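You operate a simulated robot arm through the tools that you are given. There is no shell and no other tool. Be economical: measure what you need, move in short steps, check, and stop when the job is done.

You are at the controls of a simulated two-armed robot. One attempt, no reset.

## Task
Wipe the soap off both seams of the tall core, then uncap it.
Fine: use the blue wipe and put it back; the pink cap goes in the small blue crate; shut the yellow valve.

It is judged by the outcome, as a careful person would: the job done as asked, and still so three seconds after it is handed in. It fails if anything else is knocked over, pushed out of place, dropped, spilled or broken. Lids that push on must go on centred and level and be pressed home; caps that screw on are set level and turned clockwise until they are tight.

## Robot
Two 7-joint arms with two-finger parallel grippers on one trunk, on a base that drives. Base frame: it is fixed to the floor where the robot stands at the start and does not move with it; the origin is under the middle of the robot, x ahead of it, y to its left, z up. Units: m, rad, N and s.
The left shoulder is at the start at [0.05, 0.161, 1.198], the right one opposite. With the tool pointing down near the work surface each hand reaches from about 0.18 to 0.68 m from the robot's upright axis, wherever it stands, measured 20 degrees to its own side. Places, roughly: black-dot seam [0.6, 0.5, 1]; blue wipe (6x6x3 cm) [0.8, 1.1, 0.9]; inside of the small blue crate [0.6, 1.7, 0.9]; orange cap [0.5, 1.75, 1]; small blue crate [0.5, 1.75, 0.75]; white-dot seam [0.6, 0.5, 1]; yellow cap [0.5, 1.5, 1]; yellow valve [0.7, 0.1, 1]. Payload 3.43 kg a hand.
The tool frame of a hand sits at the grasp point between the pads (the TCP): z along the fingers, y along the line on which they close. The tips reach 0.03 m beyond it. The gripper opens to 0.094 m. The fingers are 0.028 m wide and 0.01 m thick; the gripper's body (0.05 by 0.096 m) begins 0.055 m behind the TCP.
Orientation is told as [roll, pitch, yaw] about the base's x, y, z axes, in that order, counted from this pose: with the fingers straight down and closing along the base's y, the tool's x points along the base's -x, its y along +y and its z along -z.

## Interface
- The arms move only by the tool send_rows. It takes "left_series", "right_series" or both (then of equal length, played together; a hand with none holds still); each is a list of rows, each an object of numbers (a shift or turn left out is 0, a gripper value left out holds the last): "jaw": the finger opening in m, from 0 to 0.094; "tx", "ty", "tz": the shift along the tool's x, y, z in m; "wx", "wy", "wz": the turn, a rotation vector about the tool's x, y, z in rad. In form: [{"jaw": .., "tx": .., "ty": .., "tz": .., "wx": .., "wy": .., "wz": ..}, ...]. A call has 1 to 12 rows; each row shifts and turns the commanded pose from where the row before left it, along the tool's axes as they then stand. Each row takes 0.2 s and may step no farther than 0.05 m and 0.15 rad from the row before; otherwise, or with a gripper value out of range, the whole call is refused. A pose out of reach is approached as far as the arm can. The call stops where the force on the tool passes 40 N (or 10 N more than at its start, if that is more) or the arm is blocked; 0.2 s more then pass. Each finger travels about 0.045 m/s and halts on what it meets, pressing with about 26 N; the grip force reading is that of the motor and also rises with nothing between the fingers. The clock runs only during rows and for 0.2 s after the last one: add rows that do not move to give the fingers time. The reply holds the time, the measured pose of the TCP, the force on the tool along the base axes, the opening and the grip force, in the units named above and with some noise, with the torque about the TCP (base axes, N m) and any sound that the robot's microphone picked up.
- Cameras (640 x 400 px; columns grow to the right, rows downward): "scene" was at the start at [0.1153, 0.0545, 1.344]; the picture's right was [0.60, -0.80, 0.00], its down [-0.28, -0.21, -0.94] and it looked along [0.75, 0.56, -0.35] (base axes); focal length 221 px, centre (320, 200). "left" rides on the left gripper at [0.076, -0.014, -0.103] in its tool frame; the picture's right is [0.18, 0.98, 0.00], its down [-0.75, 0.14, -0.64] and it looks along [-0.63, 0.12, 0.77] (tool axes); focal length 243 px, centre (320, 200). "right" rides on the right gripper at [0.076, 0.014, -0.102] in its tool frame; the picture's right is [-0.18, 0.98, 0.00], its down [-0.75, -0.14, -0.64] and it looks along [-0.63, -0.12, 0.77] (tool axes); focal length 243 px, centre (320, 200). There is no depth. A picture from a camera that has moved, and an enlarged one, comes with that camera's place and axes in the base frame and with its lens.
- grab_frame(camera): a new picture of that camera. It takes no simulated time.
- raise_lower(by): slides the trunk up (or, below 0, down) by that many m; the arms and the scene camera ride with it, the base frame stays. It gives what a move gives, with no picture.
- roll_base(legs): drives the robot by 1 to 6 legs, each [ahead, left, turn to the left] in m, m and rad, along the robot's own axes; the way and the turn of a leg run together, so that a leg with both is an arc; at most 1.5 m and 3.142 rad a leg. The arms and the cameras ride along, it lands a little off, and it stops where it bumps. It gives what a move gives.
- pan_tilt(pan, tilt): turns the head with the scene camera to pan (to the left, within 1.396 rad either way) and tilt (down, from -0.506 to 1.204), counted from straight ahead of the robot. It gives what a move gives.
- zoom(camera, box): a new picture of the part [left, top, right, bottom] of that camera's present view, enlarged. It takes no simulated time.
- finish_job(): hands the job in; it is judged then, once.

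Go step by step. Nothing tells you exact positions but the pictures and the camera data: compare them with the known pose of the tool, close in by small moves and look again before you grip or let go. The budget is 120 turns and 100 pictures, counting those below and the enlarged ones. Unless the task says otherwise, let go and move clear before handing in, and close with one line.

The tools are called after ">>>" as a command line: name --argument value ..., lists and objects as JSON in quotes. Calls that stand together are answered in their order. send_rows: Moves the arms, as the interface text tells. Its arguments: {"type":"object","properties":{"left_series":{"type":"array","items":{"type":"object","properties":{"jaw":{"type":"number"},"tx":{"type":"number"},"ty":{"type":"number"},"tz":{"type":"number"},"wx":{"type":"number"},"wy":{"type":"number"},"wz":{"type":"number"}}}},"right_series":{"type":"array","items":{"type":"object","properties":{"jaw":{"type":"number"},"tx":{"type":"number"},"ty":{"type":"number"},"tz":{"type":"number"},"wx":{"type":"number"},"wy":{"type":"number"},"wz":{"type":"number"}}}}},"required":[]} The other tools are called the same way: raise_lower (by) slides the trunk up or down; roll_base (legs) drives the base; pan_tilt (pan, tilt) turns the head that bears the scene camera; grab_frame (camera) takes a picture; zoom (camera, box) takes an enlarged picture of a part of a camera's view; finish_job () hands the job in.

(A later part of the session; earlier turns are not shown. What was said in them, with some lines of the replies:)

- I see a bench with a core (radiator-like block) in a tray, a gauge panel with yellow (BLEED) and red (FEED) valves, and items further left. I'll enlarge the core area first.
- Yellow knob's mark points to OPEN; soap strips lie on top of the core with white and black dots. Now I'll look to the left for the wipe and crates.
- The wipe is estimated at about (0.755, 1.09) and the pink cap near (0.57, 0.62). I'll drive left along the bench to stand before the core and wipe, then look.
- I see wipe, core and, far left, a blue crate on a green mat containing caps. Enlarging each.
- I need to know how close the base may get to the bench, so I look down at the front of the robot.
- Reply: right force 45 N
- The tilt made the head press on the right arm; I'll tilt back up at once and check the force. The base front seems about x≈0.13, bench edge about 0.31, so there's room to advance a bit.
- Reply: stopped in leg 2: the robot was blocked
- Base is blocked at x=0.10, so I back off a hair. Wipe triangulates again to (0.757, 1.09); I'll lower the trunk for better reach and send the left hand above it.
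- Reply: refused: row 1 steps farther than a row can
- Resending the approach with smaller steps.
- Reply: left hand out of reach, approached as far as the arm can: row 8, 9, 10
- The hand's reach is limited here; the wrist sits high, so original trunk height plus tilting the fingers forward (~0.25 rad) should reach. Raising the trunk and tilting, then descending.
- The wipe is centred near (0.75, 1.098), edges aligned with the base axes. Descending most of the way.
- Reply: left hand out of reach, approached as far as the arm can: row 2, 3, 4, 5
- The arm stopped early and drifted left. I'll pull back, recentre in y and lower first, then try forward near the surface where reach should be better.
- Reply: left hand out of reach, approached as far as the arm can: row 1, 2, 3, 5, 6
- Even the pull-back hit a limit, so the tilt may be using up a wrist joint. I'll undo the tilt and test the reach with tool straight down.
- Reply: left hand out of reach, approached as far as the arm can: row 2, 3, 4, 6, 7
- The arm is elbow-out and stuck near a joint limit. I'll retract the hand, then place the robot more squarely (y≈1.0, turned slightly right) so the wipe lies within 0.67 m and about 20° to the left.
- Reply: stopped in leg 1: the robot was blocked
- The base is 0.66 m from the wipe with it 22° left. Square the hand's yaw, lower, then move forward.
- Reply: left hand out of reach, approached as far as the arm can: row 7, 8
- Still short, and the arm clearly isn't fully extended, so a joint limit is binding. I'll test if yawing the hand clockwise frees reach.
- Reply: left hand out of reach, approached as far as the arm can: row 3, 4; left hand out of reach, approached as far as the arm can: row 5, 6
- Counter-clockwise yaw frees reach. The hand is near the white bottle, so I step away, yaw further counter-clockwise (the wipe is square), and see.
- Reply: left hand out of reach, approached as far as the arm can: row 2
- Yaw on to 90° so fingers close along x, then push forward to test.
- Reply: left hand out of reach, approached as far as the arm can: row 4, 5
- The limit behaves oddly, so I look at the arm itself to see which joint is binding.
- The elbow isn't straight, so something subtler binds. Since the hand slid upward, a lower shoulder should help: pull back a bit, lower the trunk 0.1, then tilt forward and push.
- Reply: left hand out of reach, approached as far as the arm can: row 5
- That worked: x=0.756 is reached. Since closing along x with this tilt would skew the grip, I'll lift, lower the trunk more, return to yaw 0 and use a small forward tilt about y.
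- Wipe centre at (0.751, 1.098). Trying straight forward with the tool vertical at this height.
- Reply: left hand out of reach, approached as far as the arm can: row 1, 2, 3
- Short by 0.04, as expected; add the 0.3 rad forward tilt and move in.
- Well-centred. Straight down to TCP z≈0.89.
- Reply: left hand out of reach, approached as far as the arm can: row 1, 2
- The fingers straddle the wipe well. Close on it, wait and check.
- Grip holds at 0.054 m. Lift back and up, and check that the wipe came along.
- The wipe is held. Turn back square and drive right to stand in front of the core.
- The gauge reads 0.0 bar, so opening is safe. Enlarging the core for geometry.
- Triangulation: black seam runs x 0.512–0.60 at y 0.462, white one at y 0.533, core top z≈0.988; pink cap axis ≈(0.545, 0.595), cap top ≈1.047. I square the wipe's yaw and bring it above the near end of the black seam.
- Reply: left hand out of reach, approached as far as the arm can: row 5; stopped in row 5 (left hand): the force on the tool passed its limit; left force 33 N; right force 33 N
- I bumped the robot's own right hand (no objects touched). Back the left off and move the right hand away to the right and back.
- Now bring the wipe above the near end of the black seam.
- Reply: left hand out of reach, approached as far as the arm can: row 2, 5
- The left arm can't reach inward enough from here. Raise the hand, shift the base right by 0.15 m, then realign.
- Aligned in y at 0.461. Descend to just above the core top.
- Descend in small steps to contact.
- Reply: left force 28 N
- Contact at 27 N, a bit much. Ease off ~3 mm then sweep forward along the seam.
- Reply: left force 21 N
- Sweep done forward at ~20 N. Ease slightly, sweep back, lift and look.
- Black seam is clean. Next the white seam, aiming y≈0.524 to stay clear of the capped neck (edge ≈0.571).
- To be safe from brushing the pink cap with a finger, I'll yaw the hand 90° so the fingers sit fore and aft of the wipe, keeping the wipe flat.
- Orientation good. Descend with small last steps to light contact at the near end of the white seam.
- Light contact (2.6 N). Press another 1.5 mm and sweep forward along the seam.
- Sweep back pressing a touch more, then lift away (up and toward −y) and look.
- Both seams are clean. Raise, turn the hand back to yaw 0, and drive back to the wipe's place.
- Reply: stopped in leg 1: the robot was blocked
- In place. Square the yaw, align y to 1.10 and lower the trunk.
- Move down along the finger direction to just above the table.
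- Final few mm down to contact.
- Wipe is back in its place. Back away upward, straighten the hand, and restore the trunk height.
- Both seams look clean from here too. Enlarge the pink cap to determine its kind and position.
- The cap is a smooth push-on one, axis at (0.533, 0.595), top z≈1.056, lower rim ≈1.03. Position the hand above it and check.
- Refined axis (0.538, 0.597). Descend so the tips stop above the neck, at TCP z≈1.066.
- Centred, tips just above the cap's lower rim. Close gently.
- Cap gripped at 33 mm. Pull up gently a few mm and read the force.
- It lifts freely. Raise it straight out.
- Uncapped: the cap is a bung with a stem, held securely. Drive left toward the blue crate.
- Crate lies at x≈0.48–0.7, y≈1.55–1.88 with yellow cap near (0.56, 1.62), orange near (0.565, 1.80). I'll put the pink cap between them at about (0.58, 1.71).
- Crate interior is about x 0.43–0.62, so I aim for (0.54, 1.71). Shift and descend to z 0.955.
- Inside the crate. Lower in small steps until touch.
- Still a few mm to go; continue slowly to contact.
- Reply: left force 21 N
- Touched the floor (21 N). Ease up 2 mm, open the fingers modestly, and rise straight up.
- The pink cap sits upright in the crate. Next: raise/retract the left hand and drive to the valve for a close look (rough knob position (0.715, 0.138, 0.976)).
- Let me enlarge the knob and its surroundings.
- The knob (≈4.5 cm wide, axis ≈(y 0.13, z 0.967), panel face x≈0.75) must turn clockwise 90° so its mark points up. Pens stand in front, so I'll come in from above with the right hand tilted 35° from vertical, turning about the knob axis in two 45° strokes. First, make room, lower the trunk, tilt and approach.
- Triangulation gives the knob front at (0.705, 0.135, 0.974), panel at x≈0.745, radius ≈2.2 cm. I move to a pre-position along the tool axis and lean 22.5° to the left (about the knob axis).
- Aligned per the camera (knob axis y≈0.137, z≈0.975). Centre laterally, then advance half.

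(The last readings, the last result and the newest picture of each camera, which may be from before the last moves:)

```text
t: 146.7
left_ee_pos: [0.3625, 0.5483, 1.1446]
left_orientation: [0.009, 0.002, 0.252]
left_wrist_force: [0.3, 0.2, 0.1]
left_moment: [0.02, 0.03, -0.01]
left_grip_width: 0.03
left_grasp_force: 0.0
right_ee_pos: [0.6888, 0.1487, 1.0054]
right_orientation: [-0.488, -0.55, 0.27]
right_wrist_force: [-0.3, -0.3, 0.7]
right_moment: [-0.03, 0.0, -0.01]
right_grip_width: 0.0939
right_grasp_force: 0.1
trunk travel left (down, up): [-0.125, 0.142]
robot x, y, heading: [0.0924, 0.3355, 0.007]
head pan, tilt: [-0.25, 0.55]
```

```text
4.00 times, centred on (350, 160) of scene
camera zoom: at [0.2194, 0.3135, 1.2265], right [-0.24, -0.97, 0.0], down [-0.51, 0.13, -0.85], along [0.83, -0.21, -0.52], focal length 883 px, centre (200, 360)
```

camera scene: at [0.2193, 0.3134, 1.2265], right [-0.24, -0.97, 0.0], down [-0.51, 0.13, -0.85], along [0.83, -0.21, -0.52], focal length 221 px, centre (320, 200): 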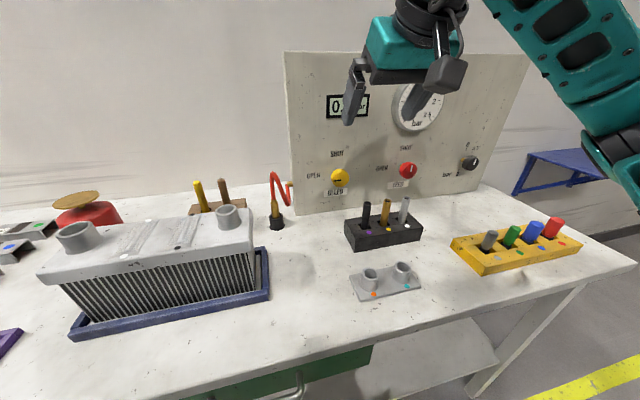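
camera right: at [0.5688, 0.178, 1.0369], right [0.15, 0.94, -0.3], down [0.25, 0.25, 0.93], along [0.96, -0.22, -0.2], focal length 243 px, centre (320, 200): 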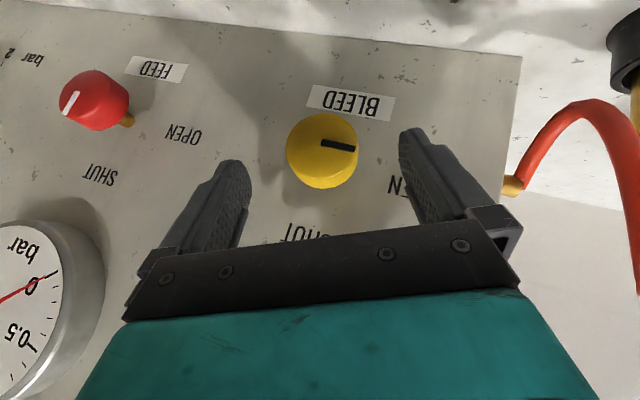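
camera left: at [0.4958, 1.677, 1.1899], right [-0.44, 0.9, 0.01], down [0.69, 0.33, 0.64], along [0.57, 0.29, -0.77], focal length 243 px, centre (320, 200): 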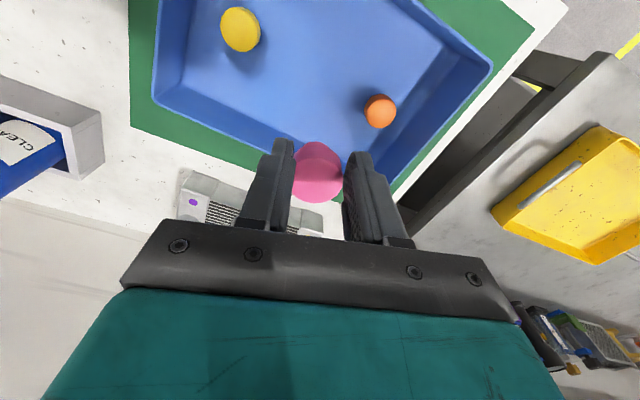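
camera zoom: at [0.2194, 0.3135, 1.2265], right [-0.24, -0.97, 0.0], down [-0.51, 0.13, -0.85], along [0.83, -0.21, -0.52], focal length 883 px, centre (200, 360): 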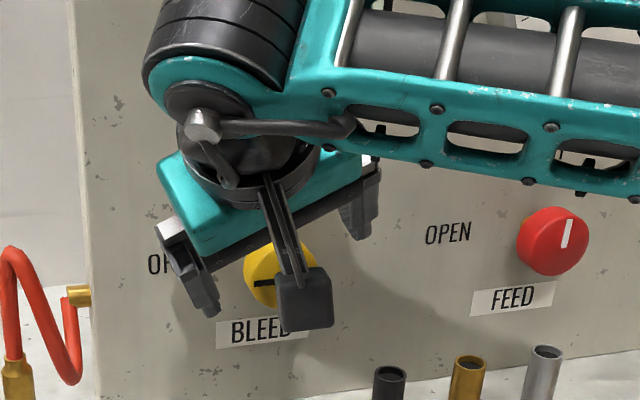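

Nicely centred. Advance the last 27 mm and look before closing.

>>> send_rows --right_series '[{"tz": 0.014, "tx": -0.001}, {"tz": 0.013, "tx": -0.001}, {}]'

>>> grab_frame --camera "right"

```text
t: 147.4
left_ee_pos: [0.3634, 0.5476, 1.146]
left_orientation: [0.008, 0.001, 0.254]
left_wrist_force: [-0.7, -0.8, -0.1]
left_moment: [-0.01, -0.01, 0.01]
left_grip_width: 0.0299
left_grasp_force: 0.0
right_ee_pos: [0.7067, 0.14, 0.9863]
right_orientation: [-0.488, -0.55, 0.272]
right_wrist_force: [0.5, 0.1, -0.3]
right_moment: [0.0, -0.03, 0.03]
right_grip_width: 0.094
right_grasp_force: 0.0
trunk travel left (down, up): [-0.125, 0.142]
robot x, y, heading: [0.0946, 0.3365, 0.003]
head pan, tilt: [-0.25, 0.55]
```

```text
16 pictures are left
camera right: at [0.5857, 0.1687, 1.0176], right [0.15, 0.94, -0.3], down [0.25, 0.25, 0.93], along [0.96, -0.22, -0.2], focal length 243 px, centre (320, 200)
```

right: 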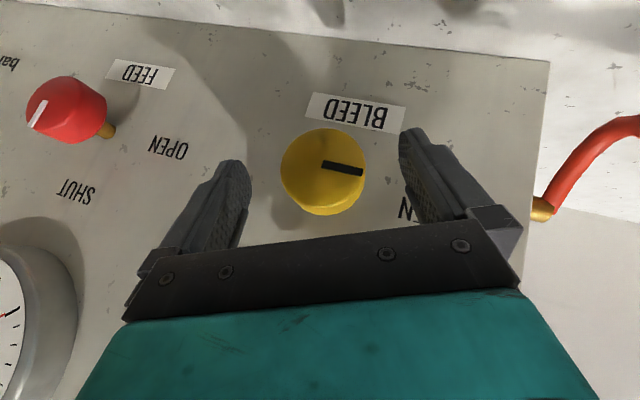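

Knob sits between the pads. Close on it.

>>> send_rows --right_series '[{"jaw": 0.03}, {}, {}, {}, {}, {}]'

>>> grab_frame --camera "right"

```text
t: 148.8
left_ee_pos: [0.364, 0.549, 1.1446]
left_orientation: [0.01, 0.002, 0.253]
left_wrist_force: [-0.1, 0.0, 0.7]
left_moment: [0.04, -0.03, -0.01]
left_grip_width: 0.03
left_grasp_force: 0.0
right_ee_pos: [0.7077, 0.142, 0.9845]
right_orientation: [-0.488, -0.548, 0.272]
right_wrist_force: [-0.1, 10.4, -6.5]
right_moment: [0.12, -0.2, 0.47]
right_grip_width: 0.0453
right_grasp_force: 45.6
trunk travel left (down, up): [-0.125, 0.142]
robot x, y, heading: [0.0906, 0.3338, 0.007]
head pan, tilt: [-0.25, 0.55]
```

```text
15 pictures are left
camera right: at [0.5857, 0.1706, 1.0171], right [0.15, 0.94, -0.3], down [0.25, 0.25, 0.93], along [0.96, -0.21, -0.2], focal length 243 px, centre (320, 200)
```

right: 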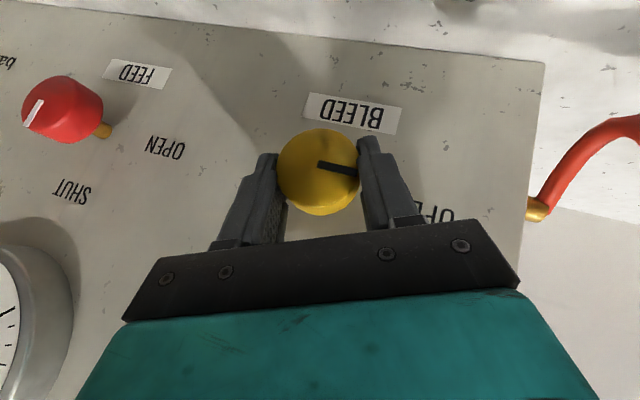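

Gripped; ease the 10 N side load, then turn 45° clockwise about the knob axis.

>>> send_rows --right_series '[{"ty": 0.002}, {"wx": -0.0805, "wz": 0.0563, "ty": -0.0011}, {"wx": -0.0805, "wz": 0.0563, "ty": -0.0011}, {"wx": -0.0805, "wz": 0.0563, "ty": -0.0011}, {"wx": -0.0805, "wz": 0.0563, "ty": -0.0011}, {}]'

>>> grab_frame --camera "right"

```text
t: 150.2
left_ee_pos: [0.3623, 0.5475, 1.1456]
left_orientation: [0.011, 0.001, 0.252]
left_wrist_force: [0.6, 0.7, 0.7]
left_moment: [-0.02, 0.01, 0.03]
left_grip_width: 0.0301
left_grasp_force: 0.1
right_ee_pos: [0.7059, 0.1382, 0.9855]
right_orientation: [-0.021, -0.605, 0.007]
right_wrist_force: [0.8, 8.3, -4.9]
right_moment: [0.07, 0.31, 0.32]
right_grip_width: 0.0454
right_grasp_force: 45.2
trunk travel left (down, up): [-0.125, 0.142]
robot x, y, heading: [0.0922, 0.3383, 0.012]
head pan, tilt: [-0.25, 0.55]
```

```text
14 pictures are left
camera right: at [0.5857, 0.1529, 1.0268], right [0.16, 0.98, 0.09], down [0.25, -0.13, 0.96], along [0.95, -0.13, -0.27], focal length 243 px, centre (320, 200)
```

right: 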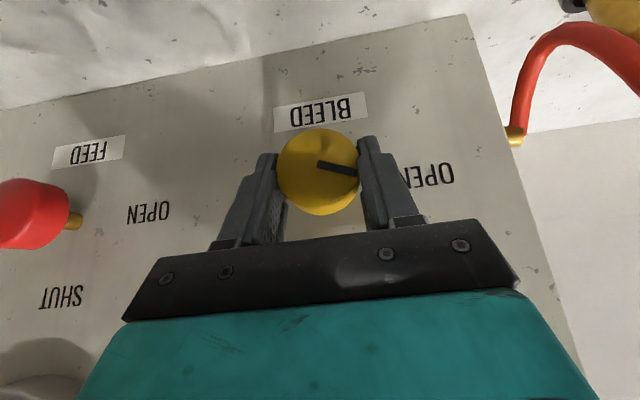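

The knob turns with the hand. Continue another ~40°.

>>> send_rows --right_series '[{"wx": -0.0805, "wz": 0.0563, "ty": -0.0008}, {"wx": -0.0805, "wz": 0.0563, "ty": -0.0008}, {"wx": -0.0805, "wz": 0.0563, "ty": -0.0008}, {"wx": -0.0805, "wz": 0.0563, "ty": -0.0011}, {"wx": -0.0805, "wz": 0.0563, "ty": -0.0011}, {"wx": -0.0805, "wz": 0.0563, "ty": -0.0011}, {"wx": -0.0805, "wz": 0.0563, "ty": -0.0011}, {}]'

>>> grab_frame --camera "right"

>>> zoom --camera "scene" --box '[280, 110, 420, 230]'

```text
t: 152.1
left_ee_pos: [0.3628, 0.5476, 1.1441]
left_orientation: [0.011, 0.002, 0.252]
left_wrist_force: [-0.2, -0.4, 1.1]
left_moment: [-0.02, 0.0, -0.02]
left_grip_width: 0.0303
left_grasp_force: 0.0
right_ee_pos: [0.7059, 0.1318, 0.9848]
right_orientation: [0.768, -0.463, -0.414]
right_wrist_force: [-1.1, 0.5, -3.9]
right_moment: [0.0, 0.31, -0.03]
right_grip_width: 0.0453
right_grasp_force: 44.9
trunk travel left (down, up): [-0.125, 0.142]
robot x, y, heading: [0.0903, 0.335, 0.008]
head pan, tilt: [-0.25, 0.55]
```

```text
13 pictures are left
camera right: at [0.5855, 0.1171, 1.0251], right [0.16, 0.7, 0.69], down [0.25, -0.71, 0.66], along [0.96, 0.07, -0.29], focal length 243 px, centre (320, 200)
```

right: 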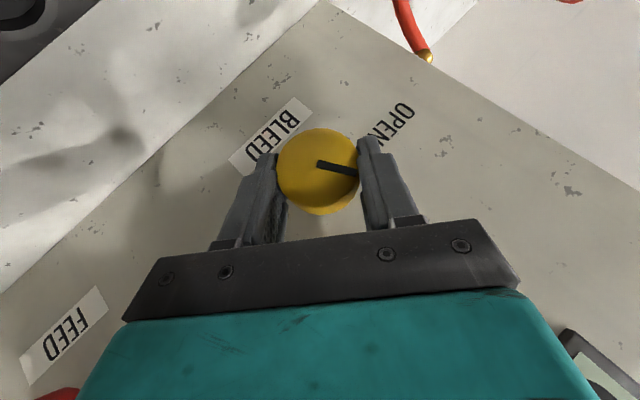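

```text
3.33 times, centred on (350, 170) of scene
camera zoom: at [0.2196, 0.3134, 1.2265], right [-0.24, -0.97, 0.0], down [-0.51, 0.13, -0.85], along [0.83, -0.21, -0.52], focal length 736 px, centre (220, 300)
```

zoom: 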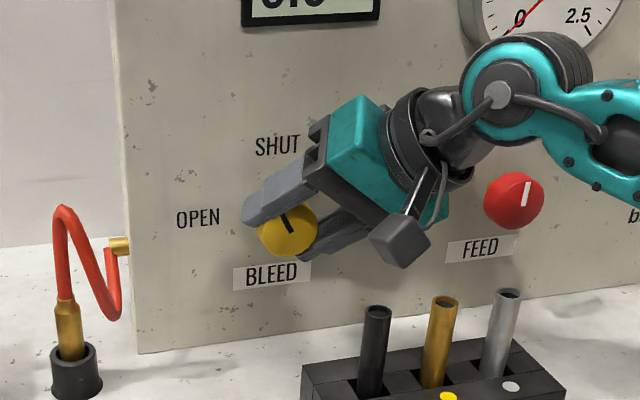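

62° done. Regrip: open, swing back about the knob axis, and close again.

>>> send_rows --right_series '[{"jaw": 0.085}, {}, {}, {"wx": 0.082, "wz": -0.0573, "ty": 0.0011}, {"wx": 0.082, "wz": -0.0573, "ty": 0.0011}, {"wx": 0.082, "wz": -0.0573, "ty": 0.0011}, {"wx": 0.082, "wz": -0.0573, "ty": 0.0011}, {"wx": 0.082, "wz": -0.0573, "ty": 0.0011}, {"wx": 0.082, "wz": -0.0573, "ty": 0.0011}, {}]'

>>> grab_frame --camera "right"

```text
t: 154.2
left_ee_pos: [0.3613, 0.5477, 1.1459]
left_orientation: [0.01, 0.002, 0.253]
left_wrist_force: [-0.4, -0.6, 0.2]
left_moment: [0.01, 0.0, -0.02]
left_grip_width: 0.0301
left_grasp_force: 0.0
right_ee_pos: [0.7054, 0.1377, 0.9872]
right_orientation: [0.079, -0.605, -0.052]
right_wrist_force: [-0.6, -0.5, -0.4]
right_moment: [0.0, 0.0, 0.03]
right_grip_width: 0.0846
right_grasp_force: 0.0
trunk travel left (down, up): [-0.125, 0.142]
robot x, y, heading: [0.0935, 0.3365, 0.002]
head pan, tilt: [-0.25, 0.55]
```

```text
11 pictures are left
camera right: at [0.5846, 0.1486, 1.0292], right [0.16, 0.97, 0.17], down [0.25, -0.21, 0.95], along [0.96, -0.1, -0.28], focal length 243 px, centre (320, 200)
```

right: 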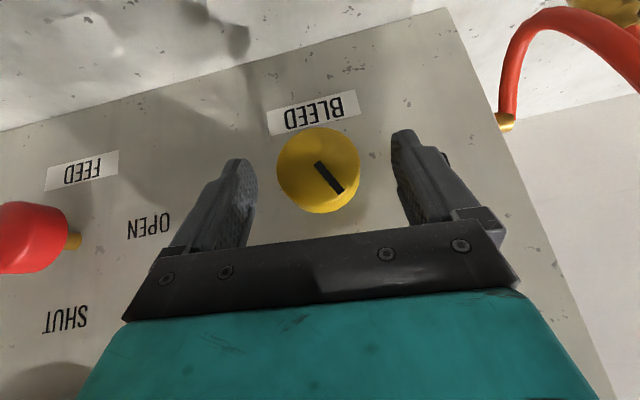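

The knob stayed at ~62°. Close again and turn the remaining ~28°.

>>> send_rows --right_series '[{"jaw": 0.03}, {}, {}, {}, {}, {"wx": -0.0805, "wz": 0.0563, "ty": -0.001}, {"wx": -0.0805, "wz": 0.0563, "ty": -0.001}, {"wx": -0.0805, "wz": 0.0563, "ty": -0.001}, {"wx": -0.0805, "wz": 0.0563, "ty": -0.001}, {"wx": -0.0805, "wz": 0.0563, "ty": -0.001}, {}]'

>>> zoom --camera "scene" --box '[290, 120, 410, 220]'

```text
t: 156.7
left_ee_pos: [0.3619, 0.5473, 1.1448]
left_orientation: [0.013, 0.0, 0.253]
left_wrist_force: [-0.3, -0.2, -0.2]
left_moment: [0.01, -0.01, -0.01]
left_grip_width: 0.0297
left_grasp_force: 0.0
right_ee_pos: [0.7051, 0.1302, 0.9854]
right_orientation: [0.652, -0.503, -0.361]
right_wrist_force: [-5.7, -7.1, 0.4]
right_moment: [-1.03, 0.14, 0.01]
right_grip_width: 0.0454
right_grasp_force: 45.0
trunk travel left (down, up): [-0.125, 0.142]
robot x, y, heading: [0.0952, 0.3364, 0.006]
head pan, tilt: [-0.25, 0.55]
```

```text
4.00 times, centred on (350, 170) of scene
camera zoom: at [0.2186, 0.3128, 1.2266], right [-0.24, -0.97, 0.0], down [-0.51, 0.13, -0.85], along [0.83, -0.21, -0.52], focal length 883 px, centre (200, 320)
```

zoom: 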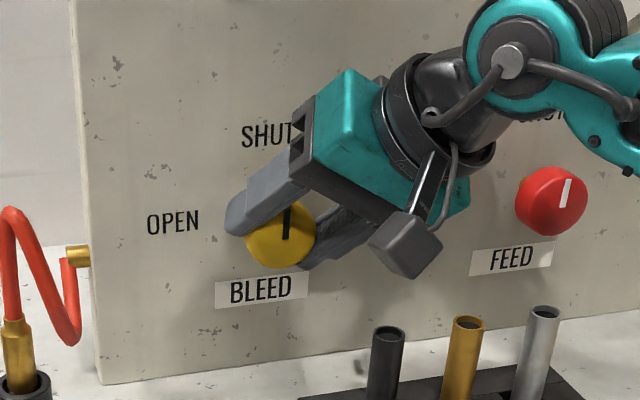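

The stop is felt (1 N·m) and the mark points up at SHUT. Open and back out along the tool axis.

>>> send_rows --right_series '[{"jaw": 0.09}, {}, {}, {"tz": -0.03}, {"tz": -0.04}, {"tz": -0.045}, {"tz": -0.045}, {"tz": -0.045}, {}]'

>>> zoom --camera "scene" --box '[280, 60, 480, 240]'

```text
t: 158.7
left_ee_pos: [0.363, 0.5484, 1.1453]
left_orientation: [0.01, 0.004, 0.253]
left_wrist_force: [0.2, 0.6, 0.6]
left_moment: [-0.02, -0.03, 0.03]
left_grip_width: 0.0299
left_grasp_force: 0.1
right_ee_pos: [0.5871, 0.0425, 1.1268]
right_orientation: [0.651, -0.505, -0.36]
right_wrist_force: [-0.9, -0.8, 0.4]
right_moment: [0.0, 0.02, 0.0]
right_grip_width: 0.09
right_grasp_force: 0.1
trunk travel left (down, up): [-0.125, 0.142]
robot x, y, heading: [0.0945, 0.331, 0.004]
head pan, tilt: [-0.25, 0.55]
```

```text
2.22 times, centred on (380, 150) of scene
camera zoom: at [0.2195, 0.3135, 1.2265], right [-0.24, -0.97, 0.0], down [-0.51, 0.13, -0.85], along [0.83, -0.21, -0.52], focal length 490 px, centre (187, 311)
```

zoom: 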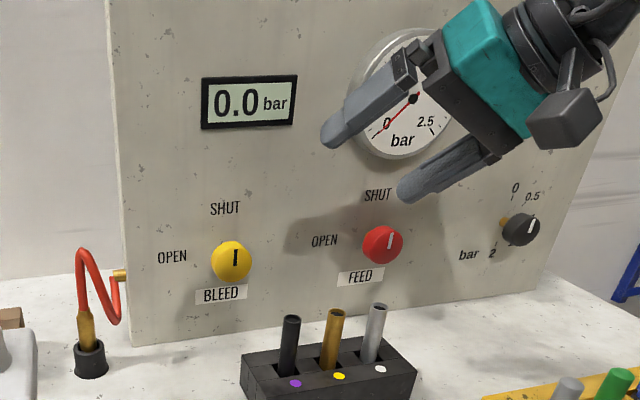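

The yellow valve is shut. Last look over the core, wipe and bench before handing in.

>>> pan_tilt --pan 0.5 --tilt 0.6

>>> zoom --camera "scene" --box '[100, 100, 460, 340]'

```text
t: 159.8
left_ee_pos: [0.3621, 0.5465, 1.1461]
left_orientation: [0.013, 0.002, 0.254]
left_wrist_force: [0.4, -0.3, 0.4]
left_moment: [0.03, 0.03, 0.01]
left_grip_width: 0.03
left_grasp_force: 0.0
right_ee_pos: [0.5882, 0.0435, 1.1267]
right_orientation: [0.65, -0.506, -0.358]
right_wrist_force: [-0.4, 0.5, 0.3]
right_moment: [-0.04, -0.01, -0.01]
right_grip_width: 0.09
right_grasp_force: 0.1
trunk travel left (down, up): [-0.125, 0.142]
robot x, y, heading: [0.0931, 0.3333, 0.004]
head pan, tilt: [0.499, 0.6]
```

```text
1.67 times, centred on (280, 220) of scene
camera zoom: at [0.2097, 0.3778, 1.222], right [0.48, -0.88, 0.0], down [-0.49, -0.27, -0.83], along [0.72, 0.4, -0.56], focal length 368 px, centre (387, 167)
```

zoom: 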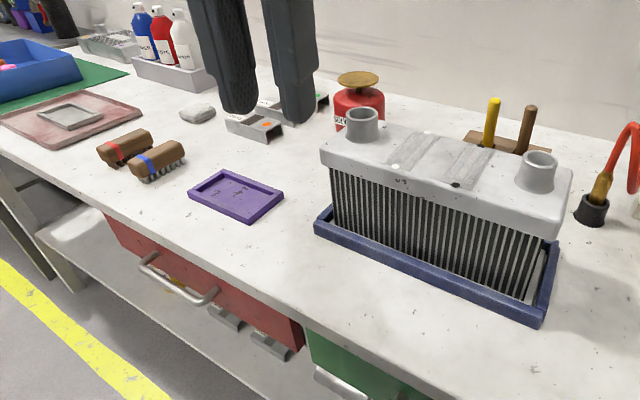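

Both seams are clean, the core is open and still in its tray, the cap is in the crate, the wipe is back in its place and the valve is shut. Both hands are clear, so I'm handing in.

>>> finish_job

```text
The job is handed in.
```

The job is handed in: both seams of the tall core are wiped clean and the blue wipe is back in its place. The pink cap is off and in the small blue crate, and the yellow valve is turned to SHUT.
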